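You operate a simulated robot arm through the tools that you are given. There is no shell and no other tool. Be economical: measure what you need, move in short steps, check, and stop when the job is done.

You run a simulated robot arm. Do the job below in one go: nothing can be reset, and whatever is moved stays where it is left.

JOB
Unclamp the frame, wind both stops to the size on its flag, and clamp it again.
Fine: the frame ends on both stops, against the pane at the gate; both clamps shut at the end.

It is judged by the outcome, as a careful person would: the job done as asked, and still so three seconds after it is handed in. It fails if anything else is knocked over, pushed out of place, dropped, spilled or broken.

ROBOT AND FRAMES
A 6-joint arm with a two-finger gripper, on a carriage that runs on a rail from [-1.17, -0.001] to [1.17, 0.001] (x, y) and turns from -2.688 to 3.124 rad about z. Base frame: it is fixed where the carriage stands at the start and does not move with it; the origin is on the floor, on the carriage's upright axis, x ahead of it, y to its left, z up. Lengths are in m, angles in rad, forces in N, time in s.
With the tool pointing down near the work surface it reaches from about 0.56 to 0.96 m from the robot's upright axis, wherever it stands. Its first joint turns from -2.897 to 2.897 rad. Places, roughly: blue crank [1.8, 0.4, 0.5]; blue gate [1.8, 0.5, 0.7]; green clamp [1.8, 0.5, 0.8]; large clear pane [1.75, 0.5, 0.75]; large green pane [3, 0.5, 0.75]; orange clamp [1.5, 0.5, 0.8]; spacer frame [1.5, 0.5, 1.25]; yellow crank [1.6, 0.4, 0.5]. Payload 2.54 kg.
Tool frame: the origin (TCP) lies between the finger pads and is the grasp point; the fingertips stand 0.023 m ahead of it; z points along the fingers, y is the line along which they close. The gripper opens to 0.126 m. The gripper's body begins 0.082 m behind the TCP.
Orientation is that of the tool frame in the base frame, as a unit quaternion [x, y, z, w]. With the fingers straight down and closing along the base's y, the tool's x points along the base's -x, its y along +y and its z along -z.

CONTROLS
- The arm moves only by the tool drive_tool. Its argument "increments" is text: rows parted by semicolons, each of 7 numbers parted by spaces: the shift along the tool's x, y, z in m, then the turn, a rotation vector about the tool's x, y, z in rad, then the opening, from 0 (shut) to 1 (fully open). In form: x y z wx wy wz gripper; .... A call has 1 to 12 rows; each row shifts and turns the commanded pose from where the row before left it, along the tool's axes as they then stand. A row lasts 0.2 s, in which the tool goes at most 0.05 m and 0.15 rad; a call with a longer step from one row to the next is refused whole, and so is a gripper value outside its range. Where a pose cannot be reached the arm comes as near as it can. A force on the tool above 90 N (or 10 N above the force at the start of the call, whichever is more), or a blocked arm, ends the call early, and 0.2 s more pass. The fingers move at their own pace and stop on an object; they squeeze with about 41 N. The grip force told is the motor's: it shows also when the fingers shut on nothing. Time passes only in rows, and 0.2 s behind the last, so rows that do not move let the fingers close. It gives the time, the measured TCP pose, the force on the tool (base axes), the opening and the grip force at its end, in the units of the frame above (readings bear some noise), with the torque about the TCP (base axes, N m) and any sound that the robot's microphone picked up.
- Cameras (640 x 400 px; columns grow to the right, rows downward): "scene" is now at [0.0679, 0.2101, 1.4263]; the picture's right is [0.13, -0.99, 0.00], its down [-0.55, -0.07, -0.83] and it looks along [0.82, 0.11, -0.56] (base axes); focal length 271 px, centre (320, 200). "wrist" rides on the gripper at [0.082, 0.014, -0.122] in the tool frame; the picture's right is [-0.17, 0.99, 0.00], its down [-0.79, -0.13, -0.60] and it looks along [-0.59, -0.10, 0.80] (tool axes); focal length 243 px, centre (320, 200).
- capture(camera): a new picture of that camera. No time passes.
- move_column(by): slides the trunk up (or, below 0, down) by that many m; the arm and the scene camera ride with it, the base frame stays. It gives what a move gives, with no picture.
- steer(legs): drives the robot by 1 to 6 legs, each [ahead, left, turn to the left] in m, m and rad, along the robot's own axes; the way and the turn of a leg run together, so that a leg with both is an arc; at most 1.5 m and 3.142 rad a leg. The arm and the cameras ride along, it lands a little off, and it stops where it bumps. It keeps to its track: a leg is cut to what the track allows. It gives what a move gives.
- aim_head(pan, tilt): turns the head with the scene camera to pan (to the left, within 2.094 rad either way) and tilt (down, from -0.506 to 1.204), counted from straight ahead of the robot. It gives what a move gives.
- measure_at(camera, pixels): there is no depth. For up to 12 entries [column, row, z] of the newest picture of that camera ("zoom" is the newest enlarged one), the place [x, y] in the base frame at which the ray of that pixel passes the height z, good to about 0.002 m. No time passes.
- close_up(camera, box): a new picture of the part [left, top, right, bottom] of that camera's present view, enlarged. No time passes.
- hand_in(): hands the job in; it is judged then, once.

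Go step by step. Measure first, check grasps and placings, and put right what went wrong. The budget is 80 turns and 48 pictures, counting those below and the enlarged ones. Unless the task says otherwise, let go and move clear before handing in, and close with one line.

The tools are called after "Request:" as name(argument=value, ...) on one line, values as JSON. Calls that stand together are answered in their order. drive_tool: Moves the arm, as the interface text tells. Its arguments: {"type":"object","properties":{"increments":{"type":"string"}},"required":["increments"]} The other tools are called the same way: move_column (by) slides the trunk up or down; steer (legs) drives the base; aim_head (pan, tilt) turns the head that bears the scene camera; capture (camera) takes a picture; measure_at (camera, pixels) gives the place at which the rays of pixels pass given heights; close_up (camera, box) takes an enlarged picture of a part of a camera's view; hand_in () hands the job in.

At the start:

```text
t: 0.0
tool_pos: [0.5469, 0.157, 0.9983]
tool_rot: [0.0, 1.0, 0.0, -0.001]
contact_force: [-0.5, 0.3, -0.1]
moment: [0.01, -0.03, 0.0]
gripper_width: 0.1259
gripper_force: 0.1
trunk travel left (down, up): [-0.225, 0.265]
robot x, y, heading: [0.0021, 0.0053, 0.001]
head pan, tilt: [0.131, 0.59]
```

scene: 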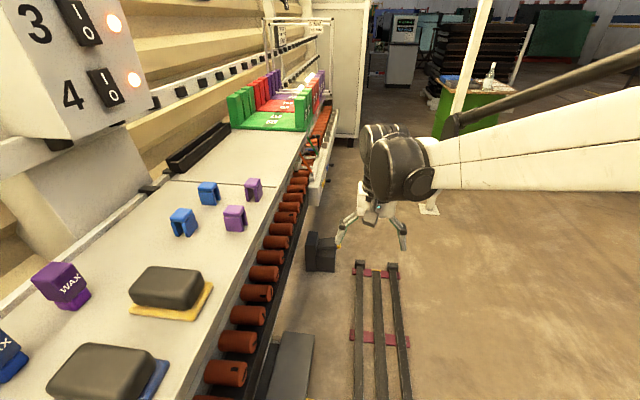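
wrist: 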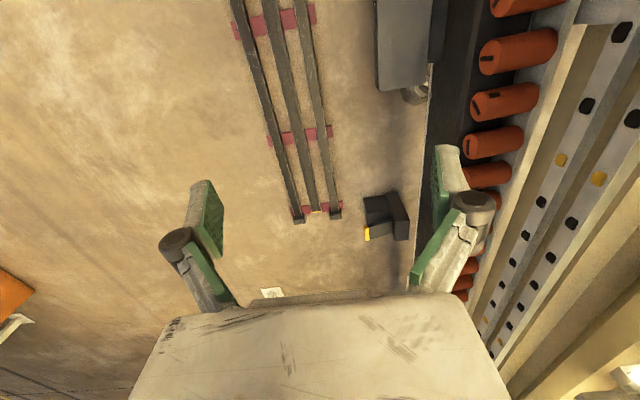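

The work area (green/red panes, frame, gate) is far ahead at about pixel (300,100). I'll take an enlarged look before driving along the rail.

Request:
close_up(camera="scene", box=[220, 0, 380, 200])

Request:
steer(legs=[[0.6, 0, 0]])

Request:
aim_head(pan=0.4, tilt=0.5)

Request:
capture(camera="scene")

```text
2.00 times, centred on (300, 100) of scene
```

zoom: 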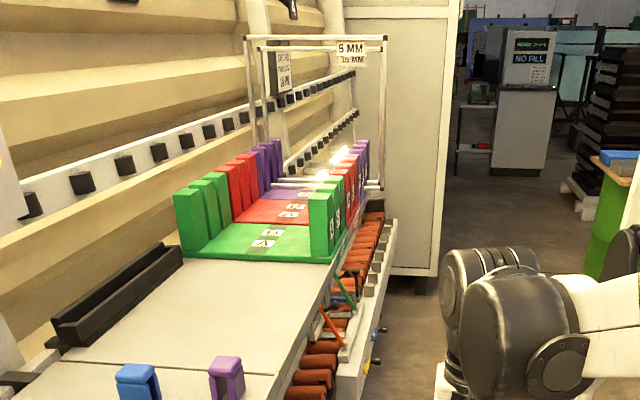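

```text
t: 3.4
tool_pos: [1.1428, 0.1491, 0.9982]
tool_rot: [0.009, 1.0, -0.001, -0.001]
contact_force: [-0.5, 0.1, -0.1]
moment: [0.03, 0.02, 0.02]
gripper_width: 0.1261
gripper_force: 0.0
trunk travel left (down, up): [-0.225, 0.265]
robot x, y, heading: [0.5949, 0.0025, -0.019]
head pan, tilt: [0.131, 0.59]
```

```text
t: 4.1
tool_pos: [1.1422, 0.1496, 0.999]
tool_rot: [0.009, 1.0, 0.0, 0.0]
contact_force: [0.3, -0.4, -0.2]
moment: [-0.02, -0.01, 0.01]
gripper_width: 0.1257
gripper_force: 0.1
trunk travel left (down, up): [-0.225, 0.265]
robot x, y, heading: [0.5933, 0.0017, -0.016]
head pan, tilt: [0.4, 0.499]
```

```text
44 pictures are left
```

scene: 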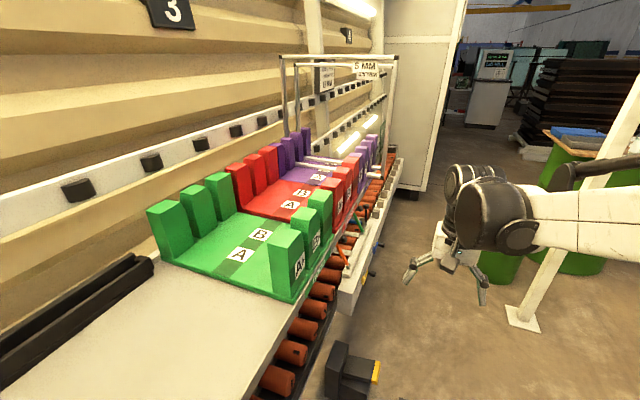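

The frame with its flag shows at about (340,70), the clamps and cranks around (350,250). I'll zoom on both areas.

Request:
close_up(camera="scene", box=[310, 45, 406, 105])

Request:
close_up(camera="scene", box=[260, 130, 420, 300])

```text
6.67 times, centred on (358, 75) of scene
```

zoom: 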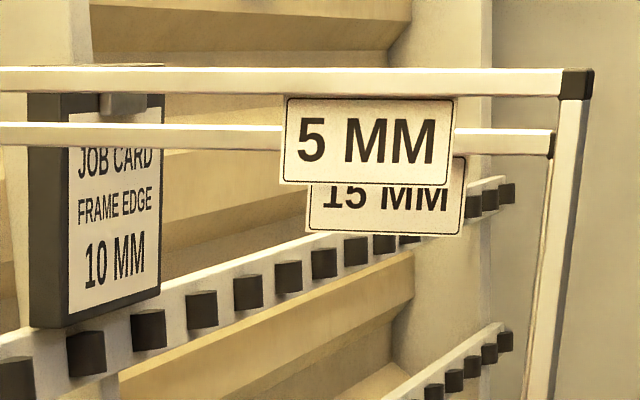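

```text
2.35 times, centred on (340, 215) of scene
```

zoom: 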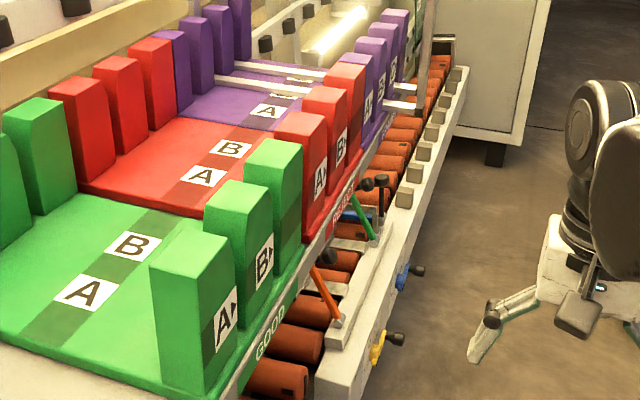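

There are two flags (5 MM and 15 MM) plus a job card, so I must see which frame is which. I'll check where the post at (525,318) stands before driving closer.

Request:
measure_at(camera="scene", pixels=[[525, 318, 0.0], [360, 370, 0.0], [500, 270, 0.0], [346, 312, 0.7], [374, 236, 0.5], [396, 160, 0.8]])

Request:
steer(legs=[[0.3, 0, 0.0]])

Request:
aim_head(pan=0.7, tilt=0.35)

Request:
capture(camera="scene")

```text
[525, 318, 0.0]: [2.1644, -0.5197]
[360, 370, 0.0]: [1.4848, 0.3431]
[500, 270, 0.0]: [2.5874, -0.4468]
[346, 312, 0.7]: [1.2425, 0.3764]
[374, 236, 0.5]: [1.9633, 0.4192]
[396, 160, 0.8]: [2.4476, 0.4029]
```

```text
t: 6.1
tool_pos: [1.4316, 0.146, 0.998]
tool_rot: [0.012, 1.0, -0.001, 0.0]
contact_force: [-0.5, 0.2, -0.6]
moment: [0.04, -0.02, 0.01]
gripper_width: 0.1256
gripper_force: 0.0
trunk travel left (down, up): [-0.225, 0.265]
robot x, y, heading: [0.8789, 0.0016, -0.023]
head pan, tilt: [0.4, 0.499]
```

```text
t: 6.9
tool_pos: [1.4315, 0.1457, 0.998]
tool_rot: [0.011, 1.0, 0.0, 0.0]
contact_force: [0.1, 0.4, -0.6]
moment: [-0.02, -0.04, -0.03]
gripper_width: 0.1261
gripper_force: 0.0
trunk travel left (down, up): [-0.225, 0.265]
robot x, y, heading: [0.8783, -0.0, -0.025]
head pan, tilt: [0.7, 0.351]
```

```text
41 pictures are left
```

scene: 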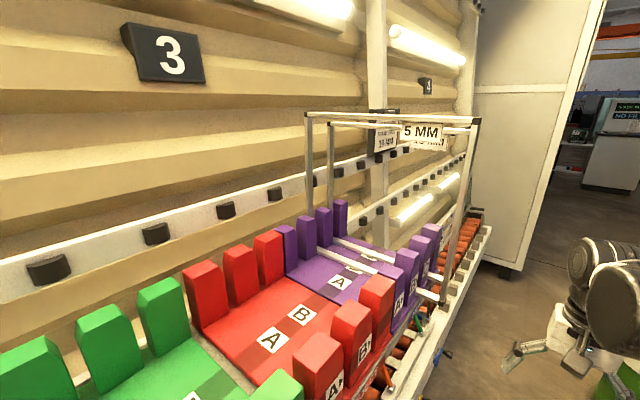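

The frames stand behind the purple rack, (310–480, 115–300). I'll go nearer and look from higher up.

Request:
steer(legs=[[0.25, 0, 0.0]])

Request:
aim_head(pan=0.7, tilt=0.6)

Request:
capture(camera="scene")

Request:
capture(camera="wrist")

```text
t: 8.8
tool_pos: [1.6815, 0.1475, 0.9974]
tool_rot: [0.009, 1.0, 0.001, 0.0]
contact_force: [0.3, 0.7, 0.1]
moment: [-0.01, -0.01, 0.02]
gripper_width: 0.1263
gripper_force: 0.1
trunk travel left (down, up): [-0.225, 0.265]
robot x, y, heading: [1.132, 0.0008, -0.019]
head pan, tilt: [0.7, 0.351]
```

```text
t: 9.5
tool_pos: [1.6816, 0.1485, 0.997]
tool_rot: [0.01, 1.0, 0.0, 0.0]
contact_force: [-0.8, -0.1, -0.5]
moment: [0.0, 0.01, 0.0]
gripper_width: 0.1263
gripper_force: 0.0
trunk travel left (down, up): [-0.225, 0.265]
robot x, y, heading: [1.1291, 0.0046, -0.02]
head pan, tilt: [0.7, 0.6]
```

```text
40 pictures are left
```

scene: 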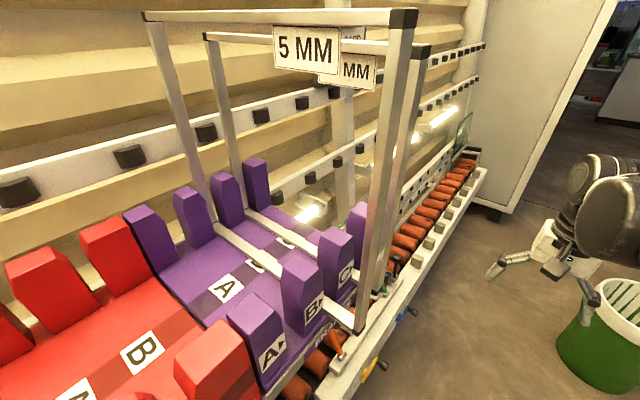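

```text
39 pictures are left
```

wrist: 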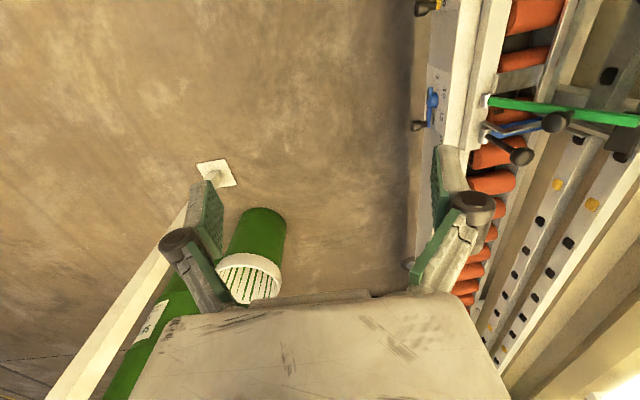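

Two frames are by the purple rack; clamps and cranks are near (340,345) and (400,310). Zooming on both.

Request:
close_up(camera="scene", box=[260, 240, 440, 400])

Request:
close_up(camera="wrist", box=[400, 0, 640, 180])

Request:
close_up(camera="scene", box=[260, 10, 400, 100])

```text
2.50 times, centred on (350, 320) of scene
```

zoom: 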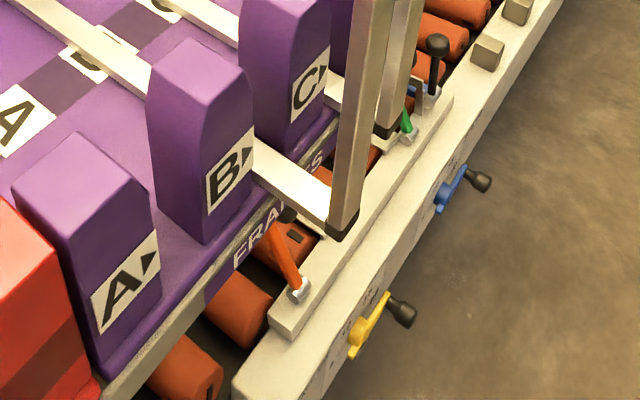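

```text
2.22 times, centred on (520, 90) of wrist
```

zoom: 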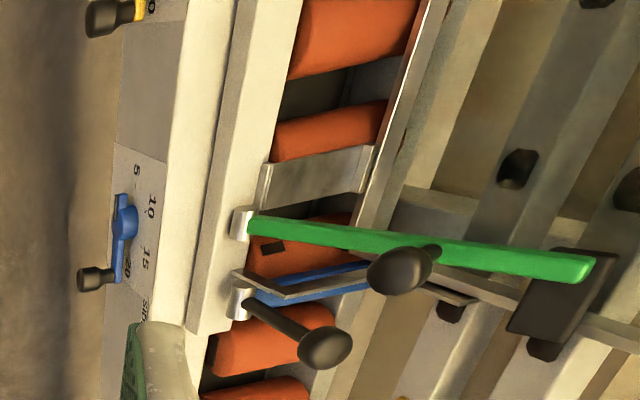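

```text
4.44 times, centred on (330, 55) of scene
```

zoom: 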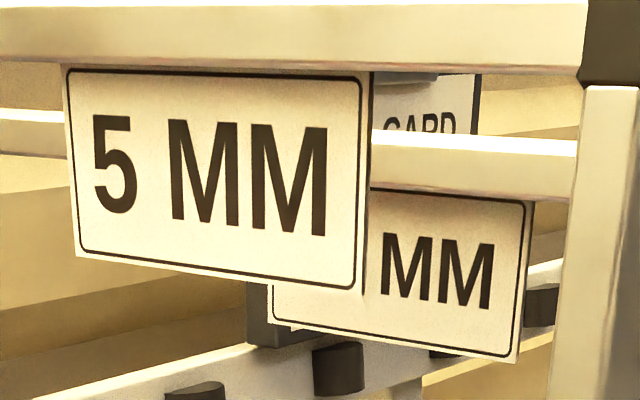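

Measuring where these frames, clamps and cranks actually stand.

Request:
measure_at(camera="scene", pixels=[[355, 328, 0.75], [355, 328, 0.6], [338, 355, 0.6], [372, 362, 0.5], [445, 308, 0.5], [400, 20, 1.25], [145, 18, 1.25], [423, 50, 1.25], [340, 355, 0.7], [422, 290, 0.6]])

Request:
move_column(by=0.2)

Request:
aim_head(pan=0.8, tilt=0.95)

Request:
capture(camera="scene")

```text
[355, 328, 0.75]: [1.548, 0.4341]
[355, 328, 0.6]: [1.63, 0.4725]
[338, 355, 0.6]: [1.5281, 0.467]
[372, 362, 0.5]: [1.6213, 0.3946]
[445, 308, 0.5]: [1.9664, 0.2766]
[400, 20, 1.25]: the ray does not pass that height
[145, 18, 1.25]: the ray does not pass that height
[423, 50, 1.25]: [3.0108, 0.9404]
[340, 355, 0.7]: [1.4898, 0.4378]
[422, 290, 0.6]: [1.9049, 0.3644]
```

```text
t: 11.7
tool_pos: [1.6816, 0.1483, 1.1974]
tool_rot: [0.009, 1.0, 0.0, 0.0]
contact_force: [1.0, -0.4, 0.3]
moment: [0.02, -0.02, 0.02]
gripper_width: 0.126
gripper_force: 0.1
trunk travel left (down, up): [-0.425, 0.065]
robot x, y, heading: [1.1304, 0.0031, -0.026]
head pan, tilt: [0.7, 0.6]
```

```text
t: 12.5
tool_pos: [1.6806, 0.1479, 1.1969]
tool_rot: [0.01, 1.0, 0.001, 0.0]
contact_force: [0.3, 0.9, 0.5]
moment: [-0.02, -0.01, 0.0]
gripper_width: 0.126
gripper_force: 0.0
trunk travel left (down, up): [-0.425, 0.065]
robot x, y, heading: [1.1337, 0.0031, -0.019]
head pan, tilt: [0.799, 0.949]
```

```text
35 pictures are left
```

scene: 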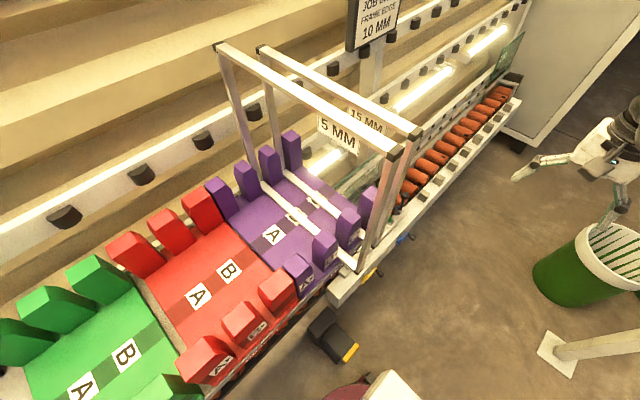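

A faint clear pane shows around (355,185). Zooming there and on the job card.

Request:
close_up(camera="scene", box=[270, 110, 430, 290])

Request:
close_up(camera="scene", box=[310, 0, 470, 100])

```text
2.22 times, centred on (350, 200) of scene
```

zoom: 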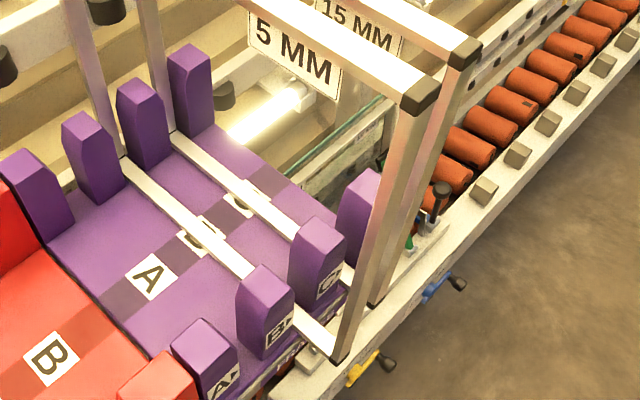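

```text
4.00 times, centred on (390, 50) of scene
```

zoom: 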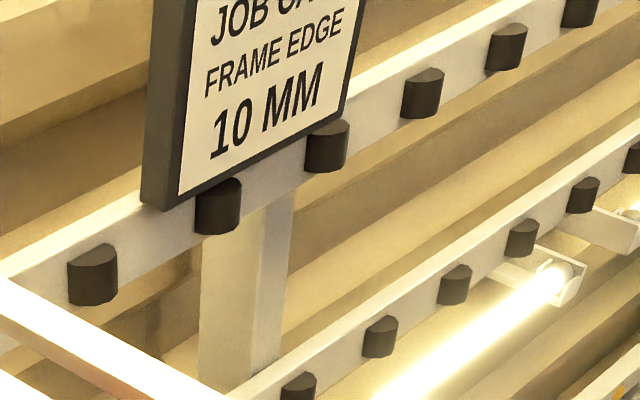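

The rack frames stand in purple slots; the clamped frame lies against the clear pane near (350,180), half hidden. I'll turn the wrist camera to look toward +y at it.

Request:
drive_tool(increments="0 0 0 0 0 -0.145 1; 0 0 0 0 0 -0.145 1; 0 0 0 0 0 -0.145 1; 0 0 0 0 0 -0.145 1; 0 0 0 0 0 -0.145 1; 0 0 0 0 0 -0.145 1; 0 0 0 0 0 -0.145 1; 0 0 0 0 0 -0.145 1; 0 0 0 0 0 -0.145 1; 0 0 0 0 0 -0.145 1; 0 0 0 0 0 -0.12 1")

Request:
capture(camera="wrist")

```text
t: 14.9
tool_pos: [1.6812, 0.1471, 1.1985]
tool_rot: [-0.701, 0.713, 0.0, 0.001]
contact_force: [-0.2, 0.2, -0.5]
moment: [0.02, 0.0, 0.02]
gripper_width: 0.1257
gripper_force: 0.0
trunk travel left (down, up): [-0.425, 0.065]
robot x, y, heading: [1.1303, 0.0028, -0.019]
head pan, tilt: [0.799, 0.949]
```

```text
32 pictures are left
```

wrist: 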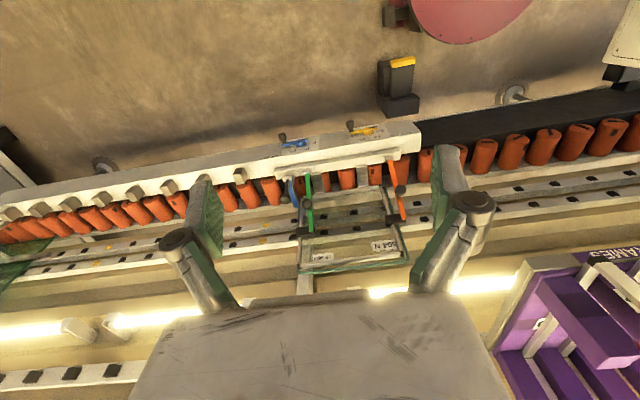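

The clamped frame is now seen (upside down) at (300–410,180–275) with both clamps and the gauges. Zooming.

Request:
close_up(camera="wrist", box=[264, 110, 440, 220])

Request:
close_up(camera="wrist", box=[290, 180, 418, 290])

```text
3.64 times, centred on (352, 165) of wrist
```

zoom: 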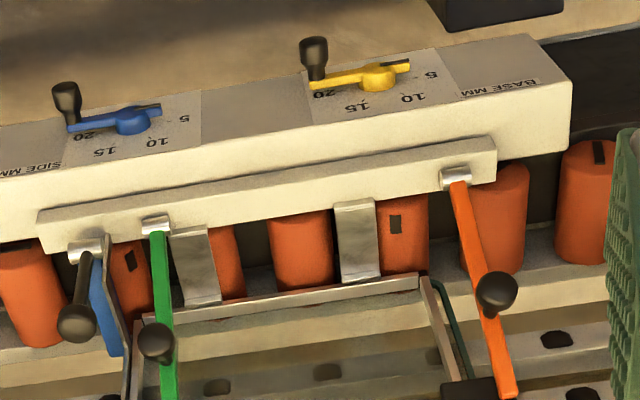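

```text
3.64 times, centred on (354, 235) of wrist
```

zoom: 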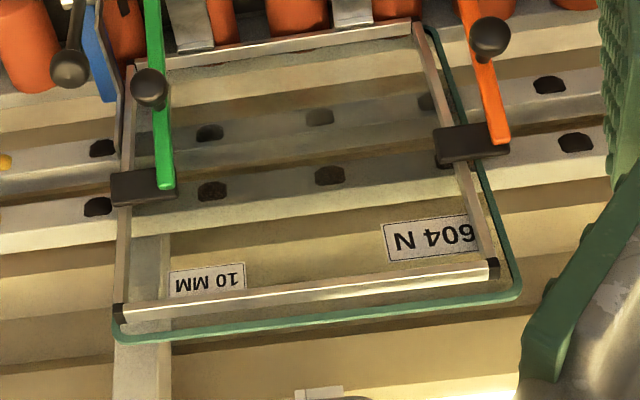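

The flag on the clamped frame reads 10 MM (agreeing with the job card). Now measuring the parts' places.

Request:
measure_at(camera="wrist", pixels=[[368, 131, 0.5], [300, 143, 0.5], [350, 124, 0.5], [400, 190, 0.8], [305, 204, 0.8], [285, 198, 0.7], [390, 160, 0.55], [307, 172, 0.55], [427, 264, 0.9], [322, 268, 0.9], [403, 188, 0.7], [407, 207, 0.7]])

Request:
drive_tool(increments="0 0 0.05 0 0 0 1; 0 0 0.05 0 0 0 1; 0 0 0.05 0 0 0 1; 0 0 0.05 0 0 0 1; 0 0 0.05 0 0 0 1; 0 0 0 0 0 0 1")

Request:
capture(camera="wrist")

```text
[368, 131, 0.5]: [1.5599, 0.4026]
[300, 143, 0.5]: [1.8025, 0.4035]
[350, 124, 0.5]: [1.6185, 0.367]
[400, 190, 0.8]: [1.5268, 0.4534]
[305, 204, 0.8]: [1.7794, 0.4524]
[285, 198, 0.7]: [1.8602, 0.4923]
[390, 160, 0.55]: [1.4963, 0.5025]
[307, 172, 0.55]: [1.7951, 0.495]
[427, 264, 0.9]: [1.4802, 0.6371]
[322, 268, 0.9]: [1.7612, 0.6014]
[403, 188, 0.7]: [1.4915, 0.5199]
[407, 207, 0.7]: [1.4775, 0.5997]
```

```text
t: 16.3
tool_pos: [1.6819, 0.1515, 0.948]
tool_rot: [-0.7, 0.714, 0.0, 0.0]
contact_force: [-0.4, -0.9, -0.2]
moment: [-0.01, 0.03, -0.01]
gripper_width: 0.1263
gripper_force: 0.0
trunk travel left (down, up): [-0.425, 0.065]
robot x, y, heading: [1.1318, 0.0055, -0.016]
head pan, tilt: [0.799, 0.949]
```

```text
29 pictures are left
```

wrist: 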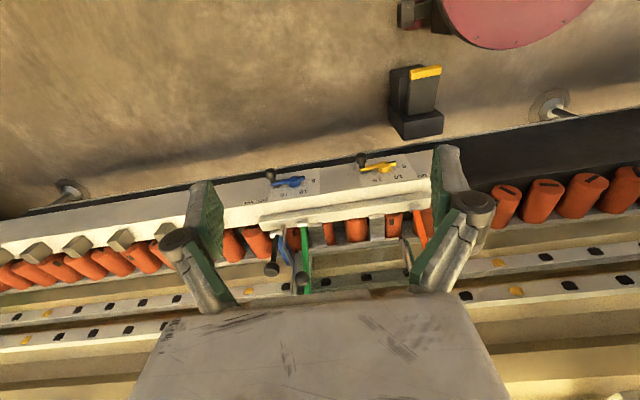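

The dials are on the beam's front face (facing −y). I'll tilt the tool forward and lower it so the wrist camera looks level at the dials and clamps.

Request:
drive_tool(increments="0 0 0 0 -0.145 0 1; 0 0 0 0 -0.145 0 1; 0 0 0 0 -0.145 0 1; 0 0 0 0 -0.145 0 1; 0 0 0 0 -0.145 0 1; 0 0 0 0 -0.06 0 1; 0.035 0 0.035 0 0 0 1;0.035 0 0.035 0 0 0 1;0.035 0 0.035 0 0 0 1;0.035 0 0.035 0 0 0 1; 0 0 0 0 0 0 1")

Request:
capture(camera="wrist")

```text
t: 18.7
tool_pos: [1.7733, 0.142, 0.8026]
tool_rot: [-0.648, 0.659, 0.269, 0.272]
contact_force: [-0.2, -0.1, 0.3]
moment: [0.01, 0.01, 0.0]
gripper_width: 0.1262
gripper_force: 0.1
out of reach, approached as far as the arm can: row 7, 8, 9, 10
trunk travel left (down, up): [-0.425, 0.065]
robot x, y, heading: [1.1337, 0.0009, -0.02]
head pan, tilt: [0.799, 0.949]
```

```text
28 pictures are left
```

wrist: 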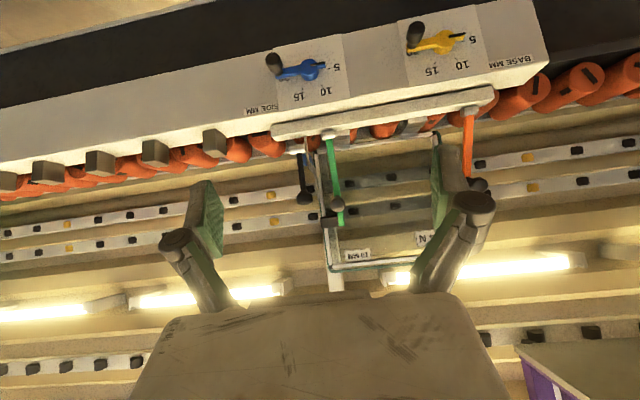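

The dials now face the camera at (300,68) and (435,40). Zooming in to read the pointers.

Request:
close_up(camera="wrist", box=[230, 0, 550, 130])

Request:
close_up(camera="wrist", box=[270, 110, 500, 280])

Request:
measure_at(camera="wrist", pixels=[[310, 70, 0.5], [274, 63, 0.5], [444, 42, 0.5], [415, 32, 0.5], [470, 100, 0.55], [333, 135, 0.55]])

```text
2.00 times, centred on (390, 65) of wrist
```

zoom: 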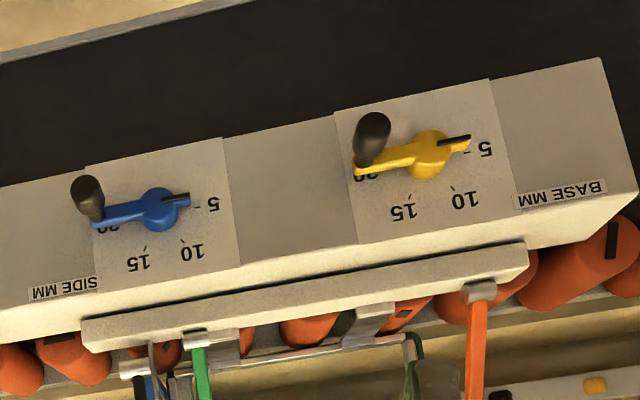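

```text
2.35 times, centred on (385, 195) of wrist
```

zoom: 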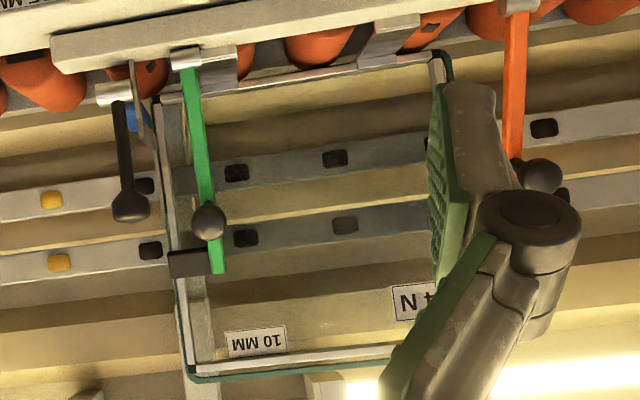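

```text
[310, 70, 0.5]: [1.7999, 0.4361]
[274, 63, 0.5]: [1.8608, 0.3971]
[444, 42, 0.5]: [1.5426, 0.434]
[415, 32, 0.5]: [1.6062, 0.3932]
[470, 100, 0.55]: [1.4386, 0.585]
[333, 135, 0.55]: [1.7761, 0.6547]
```

Both pointers (black marks) stand at 5 and must be turned 60° to 10; the flag reads 10 MM. Triangulating the knobs with this view's rays.

Request:
measure_at(camera="wrist", pixels=[[478, 184, 0.8], [478, 184, 0.75], [478, 184, 0.7], [338, 204, 0.75], [338, 204, 0.7], [338, 204, 0.8], [305, 197, 0.7], [305, 197, 0.75], [310, 70, 0.48], [310, 70, 0.52], [444, 42, 0.48], [444, 42, 0.52]])

```text
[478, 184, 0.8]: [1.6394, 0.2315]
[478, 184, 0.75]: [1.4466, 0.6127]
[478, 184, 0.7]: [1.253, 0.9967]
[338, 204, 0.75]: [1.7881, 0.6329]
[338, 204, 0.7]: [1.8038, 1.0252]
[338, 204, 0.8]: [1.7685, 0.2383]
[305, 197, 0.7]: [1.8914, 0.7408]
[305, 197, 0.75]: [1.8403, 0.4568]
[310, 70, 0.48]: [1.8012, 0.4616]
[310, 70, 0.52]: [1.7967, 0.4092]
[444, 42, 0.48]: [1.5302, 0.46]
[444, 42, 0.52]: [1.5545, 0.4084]
```

Triangulated: orange knob ≈(1.516,0.475,0.768), green knob ≈(1.780,0.472,0.770), gate knob ≈(1.84,0.459,0.75), crank hubs at z≈0.537, y≈0.39, x≈1.553/1.798. I'll bring the trunk back down and back the carriage up for better reach.

Request:
steer(legs=[[-0.2, 0, 0.0]])

Request:
move_column(by=-0.1)

Request:
drive_tool(increments="0 0.02 0 0 0 0 0.6; 0 0.02 0 0 0 0 0.6; 0 0.02 0 0 0 0 0.6; 0 0 0 0 0 0 0.6")

```text
t: 20.3
tool_pos: [1.5708, 0.1432, 0.8029]
tool_rot: [-0.648, 0.658, 0.27, 0.273]
contact_force: [0.3, -0.6, -0.2]
moment: [0.02, -0.03, -0.02]
gripper_width: 0.126
gripper_force: 0.1
trunk travel left (down, up): [-0.425, 0.065]
robot x, y, heading: [0.9289, 0.0011, -0.018]
head pan, tilt: [0.799, 0.949]
```

```text
t: 21.7
tool_pos: [1.5722, 0.1427, 0.7036]
tool_rot: [-0.648, 0.658, 0.269, 0.272]
contact_force: [0.1, 0.9, -0.2]
moment: [-0.01, 0.02, 0.03]
gripper_width: 0.126
gripper_force: 0.2
trunk travel left (down, up): [-0.325, 0.165]
robot x, y, heading: [0.9327, 0.0018, -0.016]
head pan, tilt: [0.799, 0.949]
```

```text
t: 22.7
tool_pos: [1.5628, 0.1435, 0.7227]
tool_rot: [-0.649, 0.658, 0.269, 0.271]
contact_force: [0.2, -0.2, -0.8]
moment: [0.03, 0.0, 0.04]
gripper_width: 0.0756
gripper_force: 0.0
out of reach, approached as far as the arm can: row 1, 2, 3
trunk travel left (down, up): [-0.325, 0.165]
robot x, y, heading: [0.9291, -0.0014, -0.018]
head pan, tilt: [0.799, 0.949]
```

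Moving toward a pre-grasp just in front of the orange knob, at about (1.516,0.36,0.80).

Request:
drive_tool(increments="-0.0348 0 0.0159 0 0 0 0.6; -0.0348 0.007 0.0159 0 0 0 0.6; -0.0348 0.01 0.0159 0 0 0 0.6; -0.0348 0.01 0.0159 0 0 0 0.6; -0.0348 0.01 0.0159 0 0 0 0.6; -0.0348 0.01 0.0159 0 0 0 0.6; 0 0 0 0 0 0 0.6")

Request:
capture(camera="wrist")

```text
t: 24.3
tool_pos: [1.5202, 0.3592, 0.8017]
tool_rot: [-0.648, 0.659, 0.268, 0.271]
contact_force: [-0.3, 0.4, 0.3]
moment: [-0.04, 0.03, -0.01]
gripper_width: 0.0758
gripper_force: 0.1
trunk travel left (down, up): [-0.325, 0.165]
robot x, y, heading: [0.9304, 0.0014, -0.019]
head pan, tilt: [0.799, 0.949]
```

```text
25 pictures are left
```

wrist: 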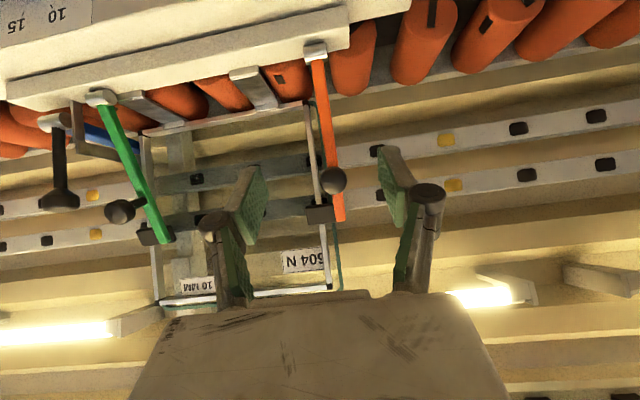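

The orange knob at (332,180) lies between the fingers. Refining its place.

Request:
measure_at(camera="wrist", pixels=[[332, 180, 0.768], [332, 180, 0.76], [332, 180, 0.775], [316, 52, 0.61], [316, 52, 0.6], [340, 218, 0.74], [125, 210, 0.77], [55, 200, 0.75]])

```text
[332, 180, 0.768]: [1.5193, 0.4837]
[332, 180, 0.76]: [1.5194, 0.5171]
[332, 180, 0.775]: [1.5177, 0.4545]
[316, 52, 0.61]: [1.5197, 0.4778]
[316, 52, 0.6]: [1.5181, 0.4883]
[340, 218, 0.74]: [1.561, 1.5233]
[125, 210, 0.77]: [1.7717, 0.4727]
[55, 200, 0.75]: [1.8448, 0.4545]
```

Knob confirmed at (1.519,0.478,0.769). Advancing and closing on it.

Request:
drive_tool(increments="-0.0186 0 0.0328 0 0 0 0.6; -0.0186 0 0.0328 0 0 0 0.6; -0.0186 0 0.0328 0 0 0 0.6; 0 0 0 0 0 0 0.6; 0 0 0 0 0 0 0; 0 0 0 0 0 0 0; 0 0 0 0 0 0 0")

Request:
capture(camera="wrist")

```text
t: 25.9
tool_pos: [1.5171, 0.4688, 0.7722]
tool_rot: [-0.65, 0.657, 0.27, 0.27]
contact_force: [-37.0, -6.2, -16.2]
moment: [-0.26, 0.18, 0.59]
gripper_width: 0.0278
gripper_force: 45.6
trunk travel left (down, up): [-0.325, 0.165]
robot x, y, heading: [0.9319, 0.0031, -0.018]
head pan, tilt: [0.799, 0.949]
```

```text
24 pictures are left
```

wrist: 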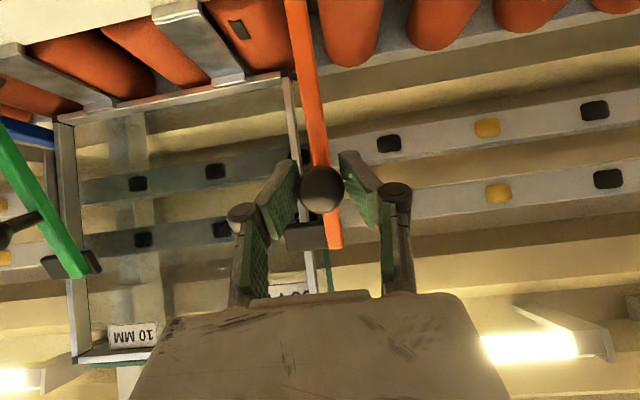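

Gripped (27.8 mm, 46 N). Now pulling the knob along its arc about the hinge, a first part to feel it.

Request:
drive_tool(increments="0 0.003 0 0 0 0 0; 0.0188 0 -0.0148 0 0 0 0; 0.0209 0 -0.0119 0 0 0 0; 0 0 0 0 0 0 0")

Request:
capture(camera="wrist")

```text
t: 26.9
tool_pos: [1.5176, 0.421, 0.7603]
tool_rot: [-0.649, 0.658, 0.268, 0.271]
contact_force: [-35.3, 5.7, 0.7]
moment: [0.65, -0.28, 0.43]
gripper_width: 0.0211
gripper_force: 44.7
trunk travel left (down, up): [-0.325, 0.165]
robot x, y, heading: [0.9299, 0.0037, -0.018]
head pan, tilt: [0.799, 0.949]
```

```text
23 pictures are left
```

wrist: 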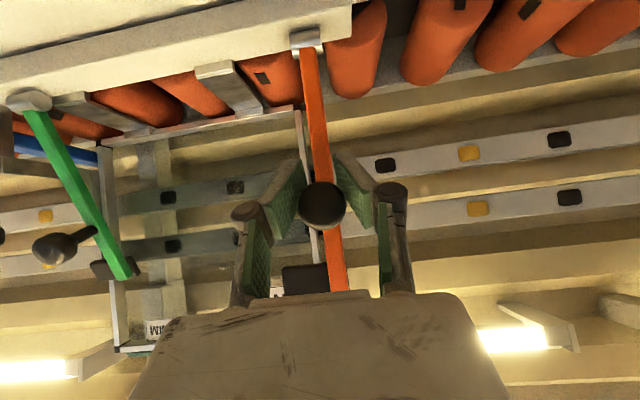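

The lever follows. Continuing the arc.

Request:
drive_tool(increments="0.0223 0 -0.0087 0 0 0 0; 0.0235 0 -0.0052 0 0 0 0; 0.0239 0 -0.0017 0 0 0 0; 0.0238 0 0.0019 0 0 0 0; 0 0 0 0 0 0 0")

Request:
capture(camera="wrist")

```text
t: 27.8
tool_pos: [1.5175, 0.3646, 0.7275]
tool_rot: [-0.654, 0.654, 0.273, 0.265]
contact_force: [-17.4, -7.8, -0.3]
moment: [-0.55, -0.16, 0.27]
gripper_width: 0.0123
gripper_force: 38.8
out of reach, approached as far as the arm can: row 3, 4
trunk travel left (down, up): [-0.325, 0.165]
robot x, y, heading: [0.9252, -0.0003, -0.019]
head pan, tilt: [0.799, 0.949]
stopped in row 4: the force on the tool passed its limit at 101 N (the readings are from after the stop); the commanded pose is now the measured one
```

```text
22 pictures are left
```

wrist: 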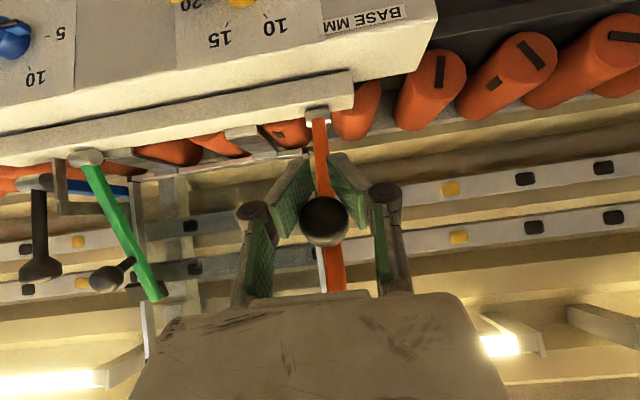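

Reach limit near the trunk; the lever is already ~44° open with the fingers around the neck. I'll let go, lift straight up, and look.

Request:
drive_tool(increments="0 0 0 0 0 0 0.5; 0 0 0 0 0 0 0.5; 0 0 0 0 0 0 0.5; -0.02 0 -0.02 0 0 0 0.5; -0.02 0 -0.02 0 0 0 0.5; -0.02 0 -0.02 0 0 0 0.5; 0 0 0 0 0 0 0.5")

Request:
capture(camera="wrist")

```text
t: 29.0
tool_pos: [1.519, 0.3766, 0.7658]
tool_rot: [0.659, -0.651, -0.274, -0.257]
contact_force: [10.9, 36.9, -72.9]
moment: [-0.21, 2.97, 1.48]
gripper_width: 0.0629
gripper_force: 0.1
trunk travel left (down, up): [-0.325, 0.165]
robot x, y, heading: [0.9339, 0.0052, -0.012]
head pan, tilt: [0.799, 0.949]
stopped in row 5: the force on the tool passed its limit at 137 N (the readings are from after the stop); the commanded pose is now the measured one
```

```text
21 pictures are left
```

wrist: 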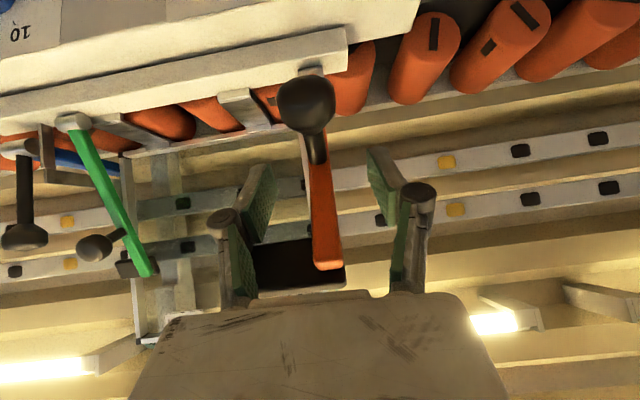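

The pad on the lever's back caught the left finger as I lifted. I'll relieve downward, open fully so the pad passes between the fingers, then lift.

Request:
drive_tool(increments="0.011 0 0.011 0 0 0 0.5; 0.004 0 0.004 0 0 0 1; 0 0 0 0 0 0 1; 0 0 0 0 0 0 1; 0 0 0 0 0 0 1")

Request:
capture(camera="wrist")

```text
t: 30.2
tool_pos: [1.5169, 0.3702, 0.7526]
tool_rot: [0.657, -0.652, -0.274, -0.262]
contact_force: [0.3, -1.7, -1.2]
moment: [0.12, 0.05, -0.11]
gripper_width: 0.1262
gripper_force: 0.1
trunk travel left (down, up): [-0.325, 0.165]
robot x, y, heading: [0.9303, 0.0038, -0.01]
head pan, tilt: [0.799, 0.949]
```

```text
20 pictures are left
```

wrist: 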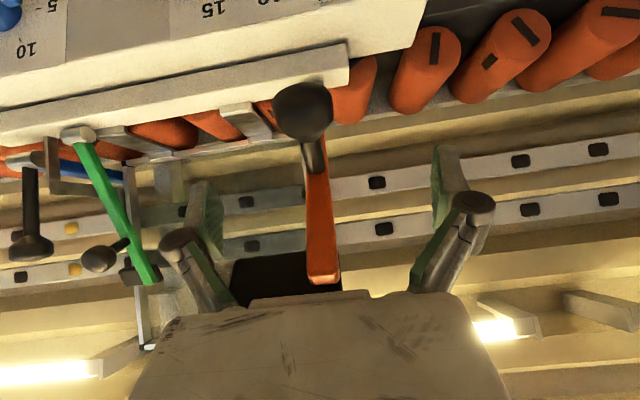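

Freed (force ~0). Centering on the pad, then lifting straight up out.

Request:
drive_tool(increments="0 -0.012 0 0 0 0 1; -0.015 0 -0.015 0 0 0 1; -0.02 0 -0.02 0 0 0 1; -0.025 0 -0.025 0 0 0 1; -0.025 0 -0.025 0 0 0 1; -0.025 0 -0.025 0 0 0 1; 0 0 0 0 0 0 1")

Request:
capture(camera="wrist")

```text
t: 31.8
tool_pos: [1.5317, 0.3757, 0.9095]
tool_rot: [0.656, -0.652, -0.274, -0.263]
contact_force: [-0.6, -1.3, 0.2]
moment: [0.0, 0.02, -0.01]
gripper_width: 0.1258
gripper_force: 0.0
trunk travel left (down, up): [-0.325, 0.165]
robot x, y, heading: [0.9309, 0.0046, -0.013]
head pan, tilt: [0.799, 0.949]
```

```text
19 pictures are left
```

wrist: 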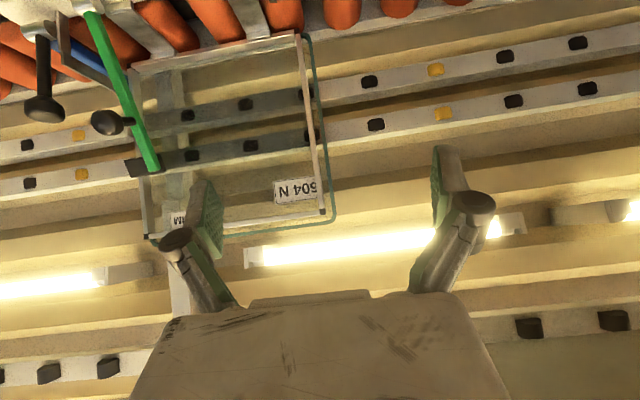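

Clear of the lever. Checking the orange clamp with the scene camera.

Request:
aim_head(pan=0.55, tilt=0.65)

Request:
close_up(camera="scene", box=[200, 80, 520, 340])

```text
t: 32.6
tool_pos: [1.5311, 0.3755, 0.9102]
tool_rot: [0.657, -0.652, -0.273, -0.262]
contact_force: [0.5, -0.3, 0.7]
moment: [-0.03, -0.03, 0.01]
gripper_width: 0.126
gripper_force: 0.0
trunk travel left (down, up): [-0.325, 0.165]
robot x, y, heading: [0.9321, 0.0033, -0.009]
head pan, tilt: [0.55, 0.649]
```

```text
1.54 times, centred on (360, 210) of scene
```

zoom: 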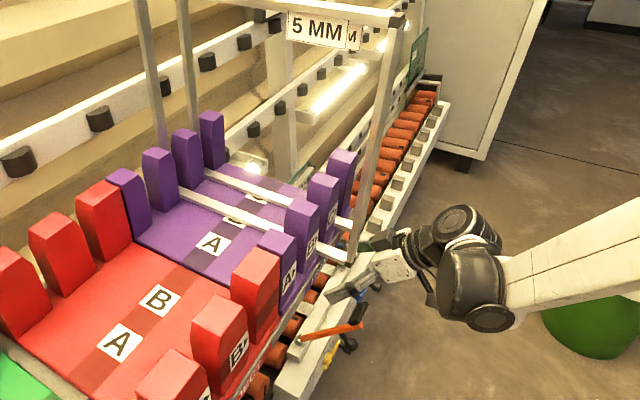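

The orange lever now lies fully open, at (330,330). Next the green one: shift the carriage forward, and go to the pre-grasp.

Request:
steer(legs=[[0.13, 0, 0.0]])

Request:
drive_tool(increments="0 -0.03 0 0 0 0 0.5; 0 -0.03 0 0 0 0 0.5; 0 -0.03 0 0 0 0 0.5; 0.03 -0.015 0.03 0 0 0 0.42; 0.025 0 0.025 0 0 0 0.42; 0 0 0 0 0 0 0.42")

Request:
capture(camera="wrist")

```text
t: 33.8
tool_pos: [1.6586, 0.3759, 0.9092]
tool_rot: [0.657, -0.652, -0.274, -0.263]
contact_force: [0.0, 0.2, -0.2]
moment: [-0.03, -0.01, -0.03]
gripper_width: 0.1258
gripper_force: 0.0
trunk travel left (down, up): [-0.325, 0.165]
robot x, y, heading: [1.0542, 0.0001, -0.006]
head pan, tilt: [0.55, 0.649]
```

```text
t: 35.2
tool_pos: [1.7619, 0.3759, 0.8318]
tool_rot: [0.657, -0.652, -0.273, -0.261]
contact_force: [0.8, 0.2, -0.2]
moment: [0.0, -0.02, 0.03]
gripper_width: 0.0531
gripper_force: 0.1
trunk travel left (down, up): [-0.325, 0.165]
robot x, y, heading: [1.0549, 0.0003, -0.01]
head pan, tilt: [0.55, 0.649]
```

```text
17 pictures are left
```

wrist: 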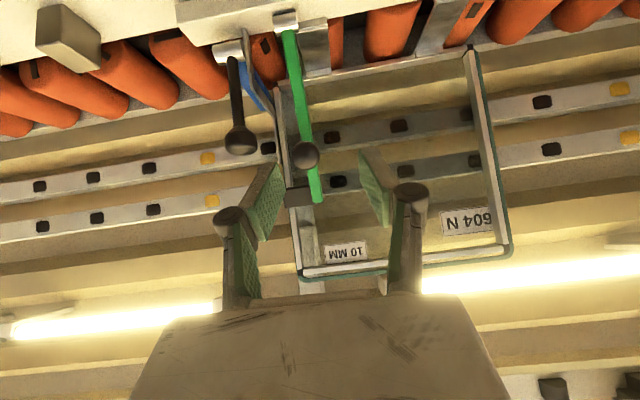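

Green knob at (305,156), gate knob at (240,140). Measuring for fine alignment.

Request:
measure_at(camera="wrist", pixels=[[305, 156, 0.77], [305, 156, 0.765], [240, 140, 0.75], [286, 20, 0.612], [320, 200, 0.78]])

```text
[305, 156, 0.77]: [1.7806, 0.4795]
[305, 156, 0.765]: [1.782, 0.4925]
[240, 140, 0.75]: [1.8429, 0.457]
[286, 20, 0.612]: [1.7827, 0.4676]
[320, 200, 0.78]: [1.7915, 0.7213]
```

Aligning on x=1.781, advancing and closing on the green knob.

Request:
drive_tool(increments="0 -0.019 0 0 0 0 0.42; -0.0071 0 0.0349 0 0 0 0.42; -0.0071 0 0.0349 0 0 0 0.42; -0.0071 0 0.0349 0 0 0 0.42; 0 0 0 0 0 0 0.42; 0 0 0 0 0 0 0; 0 0 0 0 0 0 0; 0 0 0 0 0 0 0")

```text
t: 37.0
tool_pos: [1.7804, 0.4627, 0.7702]
tool_rot: [0.657, -0.652, -0.273, -0.261]
contact_force: [-22.8, -3.0, -11.9]
moment: [-0.11, 0.08, 0.53]
gripper_width: 0.0284
gripper_force: 44.9
trunk travel left (down, up): [-0.325, 0.165]
robot x, y, heading: [1.0577, 0.0029, -0.006]
head pan, tilt: [0.55, 0.649]
```

Gripped (28.4 mm). Pulling the arc through ~0.9 rad, then opening fully in place.

Request:
drive_tool(increments="0.0188 0 -0.0148 0 0 0 0; 0.0209 0 -0.0119 0 0 0 0; 0.0223 0 -0.0087 0 0 0 0; 0.0235 0 -0.0052 0 0 0 0; 0.0239 0 -0.0017 0 0 0 0; 0.0238 0 0.0019 0 0 0 0; 0 0 0 0 0 0 0; 0 0 0 0 0 0 1; 0 0 0 0 0 0 1; 0 0 0 0 0 0 1; 0 0 0 0 0 0 1; 0 0 0 0 0 0 1")

Request:
capture(camera="wrist")

```text
t: 39.6
tool_pos: [1.7815, 0.3431, 0.7073]
tool_rot: [0.657, -0.652, -0.274, -0.262]
contact_force: [0.5, 0.5, -0.1]
moment: [-0.01, 0.01, 0.0]
gripper_width: 0.126
gripper_force: 0.0
trunk travel left (down, up): [-0.325, 0.165]
robot x, y, heading: [1.0594, -0.0035, -0.007]
head pan, tilt: [0.55, 0.649]
```

```text
16 pictures are left
```

wrist: 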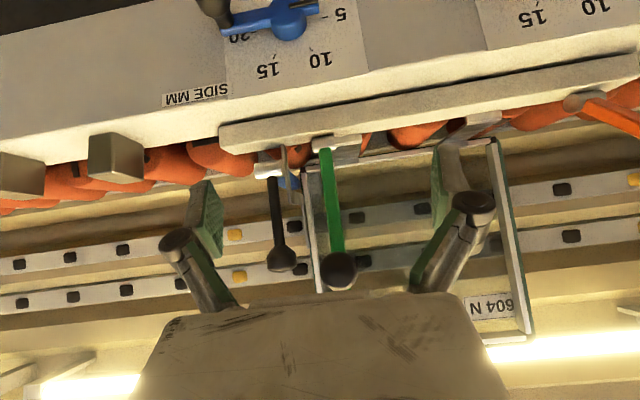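

The green knob appears at (338,270) — it seems to have slipped from the grip. Measuring where it is.

Request:
measure_at(camera="wrist", pixels=[[338, 270, 0.77], [338, 270, 0.76], [281, 260, 0.75], [338, 270, 0.75], [290, 20, 0.537], [215, 5, 0.537]])

```text
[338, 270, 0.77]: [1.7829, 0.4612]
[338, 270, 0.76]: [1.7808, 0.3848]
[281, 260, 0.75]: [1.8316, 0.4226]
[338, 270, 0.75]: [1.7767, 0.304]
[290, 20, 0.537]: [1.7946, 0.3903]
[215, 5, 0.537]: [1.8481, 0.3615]
```

The green lever is still shut; the ball slipped out. I'll regrip deeper so the fingers close around the neck behind the ball.

Request:
drive_tool(increments="-0.0354 0 -0.0226 0 0 0 0.42; -0.0354 0 -0.0226 0 0 0 0.42; -0.0354 0 -0.0226 0 0 0 0.42; 0 0 0 0 0 0 0.42; -0.0072 0 0.0302 0 0 0 0.42; -0.0072 0 0.0302 0 0 0 0.42; -0.0072 0 0.0302 0 0 0 0.42; -0.0072 0 0.0302 0 0 0 0.42; 0 0 0 0 0 0 0.42; 0 0 0 0 0 0 0; 0 0 0 0 0 0 0; 0 0 0 0 0 0 0")

```text
t: 42.2
tool_pos: [1.7796, 0.4759, 0.7624]
tool_rot: [0.656, -0.652, -0.273, -0.264]
contact_force: [12.5, -3.0, 36.5]
moment: [-1.31, 0.69, 0.55]
gripper_width: 0.0001
gripper_force: 28.5
trunk travel left (down, up): [-0.325, 0.165]
robot x, y, heading: [1.0589, -0.0, -0.008]
head pan, tilt: [0.55, 0.649]
```

The fingers closed fully; looking where they are relative to the knob.

Request:
close_up(camera="wrist", box=[200, 60, 440, 300])

```text
1.67 times, centred on (320, 180) of wrist
```

zoom: 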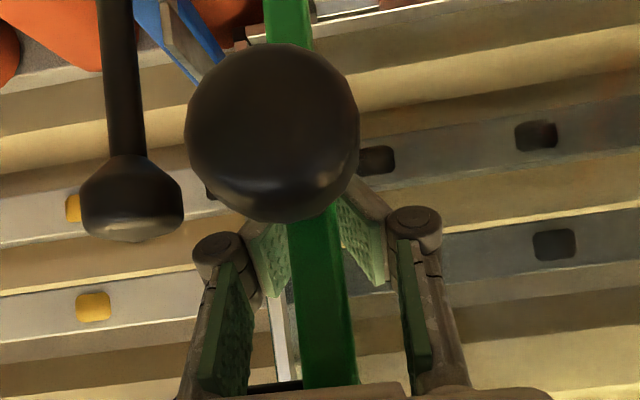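

The ball stands well in front and the closed fingers are behind the lever, so they hook it. I'll pull along the arc with the fingers shut.

Request:
drive_tool(increments="0.0188 0 -0.0148 0 0 0 0; 0.0209 0 -0.0119 0 0 0 0; 0.0223 0 -0.0087 0 0 0 0; 0.0235 0 -0.0052 0 0 0 0; 0 0 0 0 0 0 0")

Request:
capture(camera="wrist")

```text
t: 43.4
tool_pos: [1.7797, 0.3825, 0.7326]
tool_rot: [0.657, -0.653, -0.273, -0.262]
contact_force: [12.6, 0.0, 11.0]
moment: [1.21, -0.67, -0.49]
gripper_width: 0.015
gripper_force: 41.0
trunk travel left (down, up): [-0.325, 0.165]
robot x, y, heading: [1.0567, -0.0017, -0.011]
head pan, tilt: [0.55, 0.649]
```

```text
14 pictures are left
```

wrist: 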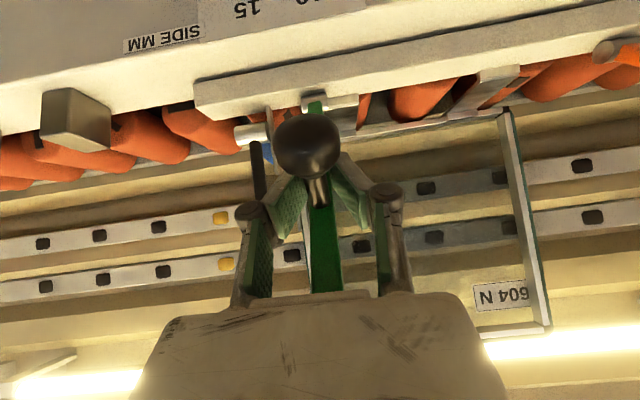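

The green lever is swinging open, gripped at 15 mm. A bit further, then open wide, shift to clear the pad, and lift.

Request:
drive_tool(increments="0.0239 0 -0.0017 0 0 0 0; 0.0238 0 0.0019 0 0 0 0; 0.0238 0 0.0019 0 0 0 0; 0 0 0 0 0 0 1; 0 0 0 0 0 0 1; 0 0 0 0 0 0 1; 0 0 0 0 0 0 1; 0 0 0 0 0 0 1")

Request:
capture(camera="wrist")

```text
t: 44.0
tool_pos: [1.7799, 0.3631, 0.7155]
tool_rot: [0.655, -0.65, -0.278, -0.266]
contact_force: [-3.9, -3.3, 31.3]
moment: [0.64, 0.54, 0.6]
gripper_width: 0.015
gripper_force: 40.8
trunk travel left (down, up): [-0.325, 0.165]
robot x, y, heading: [1.0573, 0.0031, -0.007]
head pan, tilt: [0.55, 0.649]
stopped in row 2: the force on the tool passed its limit at 158 N (the readings are from after the stop); the commanded pose is now the measured one
```

```text
13 pictures are left
```

wrist: 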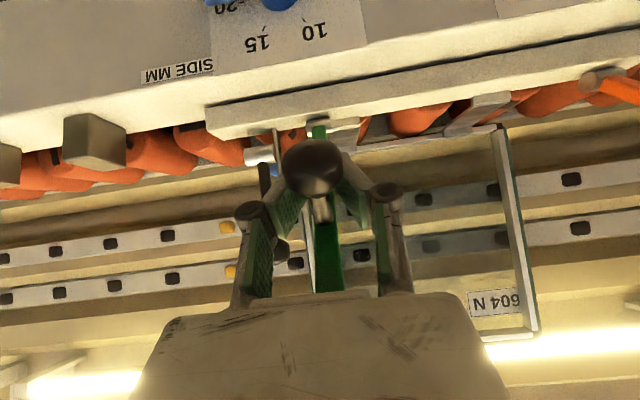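

The lever's end meets the palm, as before. Opening here, then relieving, shifting and lifting.

Request:
drive_tool(increments="0 0 0 0 0 0 1; 0 0 0 0 0 0 1; 0 0 0 0 0 0 1; 0 0 0 0 0 0 1; 0 0 0 0 0 0 1; 0 -0.012 0 0 0 0 1; -0.015 0 -0.015 0 0 0 1; -0.02 0 -0.02 0 0 0 1; -0.02 0 -0.02 0 0 0 1; -0.025 0 -0.025 0 0 0 1; 0 0 0 0 0 0 1")

Request:
capture(camera="wrist")

```text
t: 46.4
tool_pos: [1.7931, 0.3625, 0.8269]
tool_rot: [0.656, -0.651, -0.276, -0.265]
contact_force: [-0.3, -0.4, 0.3]
moment: [-0.01, 0.02, 0.04]
gripper_width: 0.126
gripper_force: 0.0
trunk travel left (down, up): [-0.325, 0.165]
robot x, y, heading: [1.0577, 0.0007, -0.012]
head pan, tilt: [0.55, 0.649]
```

```text
12 pictures are left
```

wrist: 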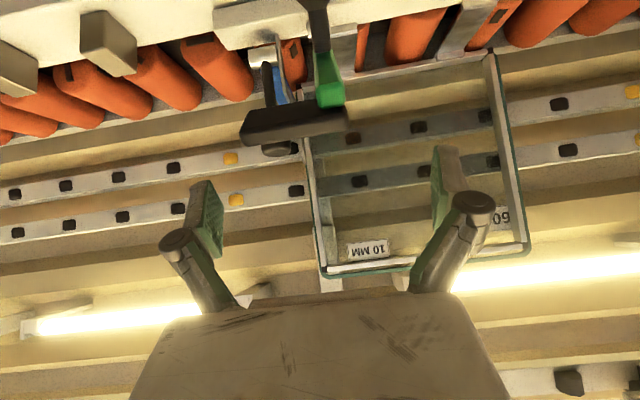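

Green is open and the frame still sits on the pane. Next the blue crank: I'll back off, come down, and level the tool so that it works beneath the open levers.

Request:
drive_tool(increments="0.034 0 -0.034 0 0 0 0; 0.034 0 -0.034 0 0 0 0; 0.034 0 -0.034 0 0 0 0; 0.034 0 -0.034 0 0 0 0; 0.034 -0.012 0.034 0 0 0 0; 0.034 -0.012 0.034 0 0 0 0; 0.034 -0.012 0.034 0 0 0 0; 0.034 -0.012 0.034 0 0 0 0; 0.034 -0.006 0.034 0 0 0 0; 0 0 0 0 0 0 0")

Request:
capture(camera="wrist")

```text
t: 48.6
tool_pos: [1.8296, 0.173, 0.627]
tool_rot: [0.655, -0.652, -0.276, -0.265]
contact_force: [0.4, 1.1, -0.4]
moment: [-0.01, 0.01, -0.03]
gripper_width: 0.0
gripper_force: 28.3
out of reach, approached as far as the arm can: row 9
trunk travel left (down, up): [-0.325, 0.165]
robot x, y, heading: [1.0552, 0.0045, -0.006]
head pan, tilt: [0.55, 0.649]
```

```text
11 pictures are left
```

wrist: 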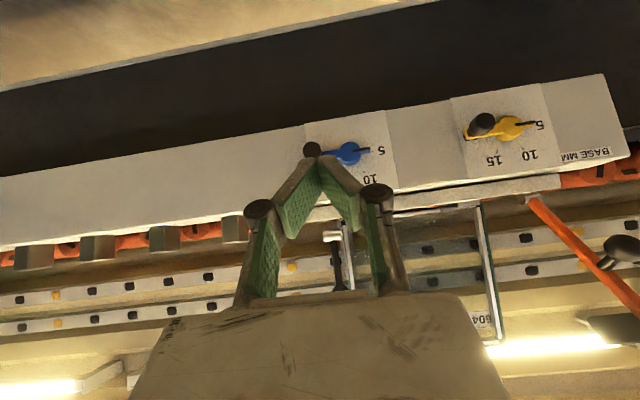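

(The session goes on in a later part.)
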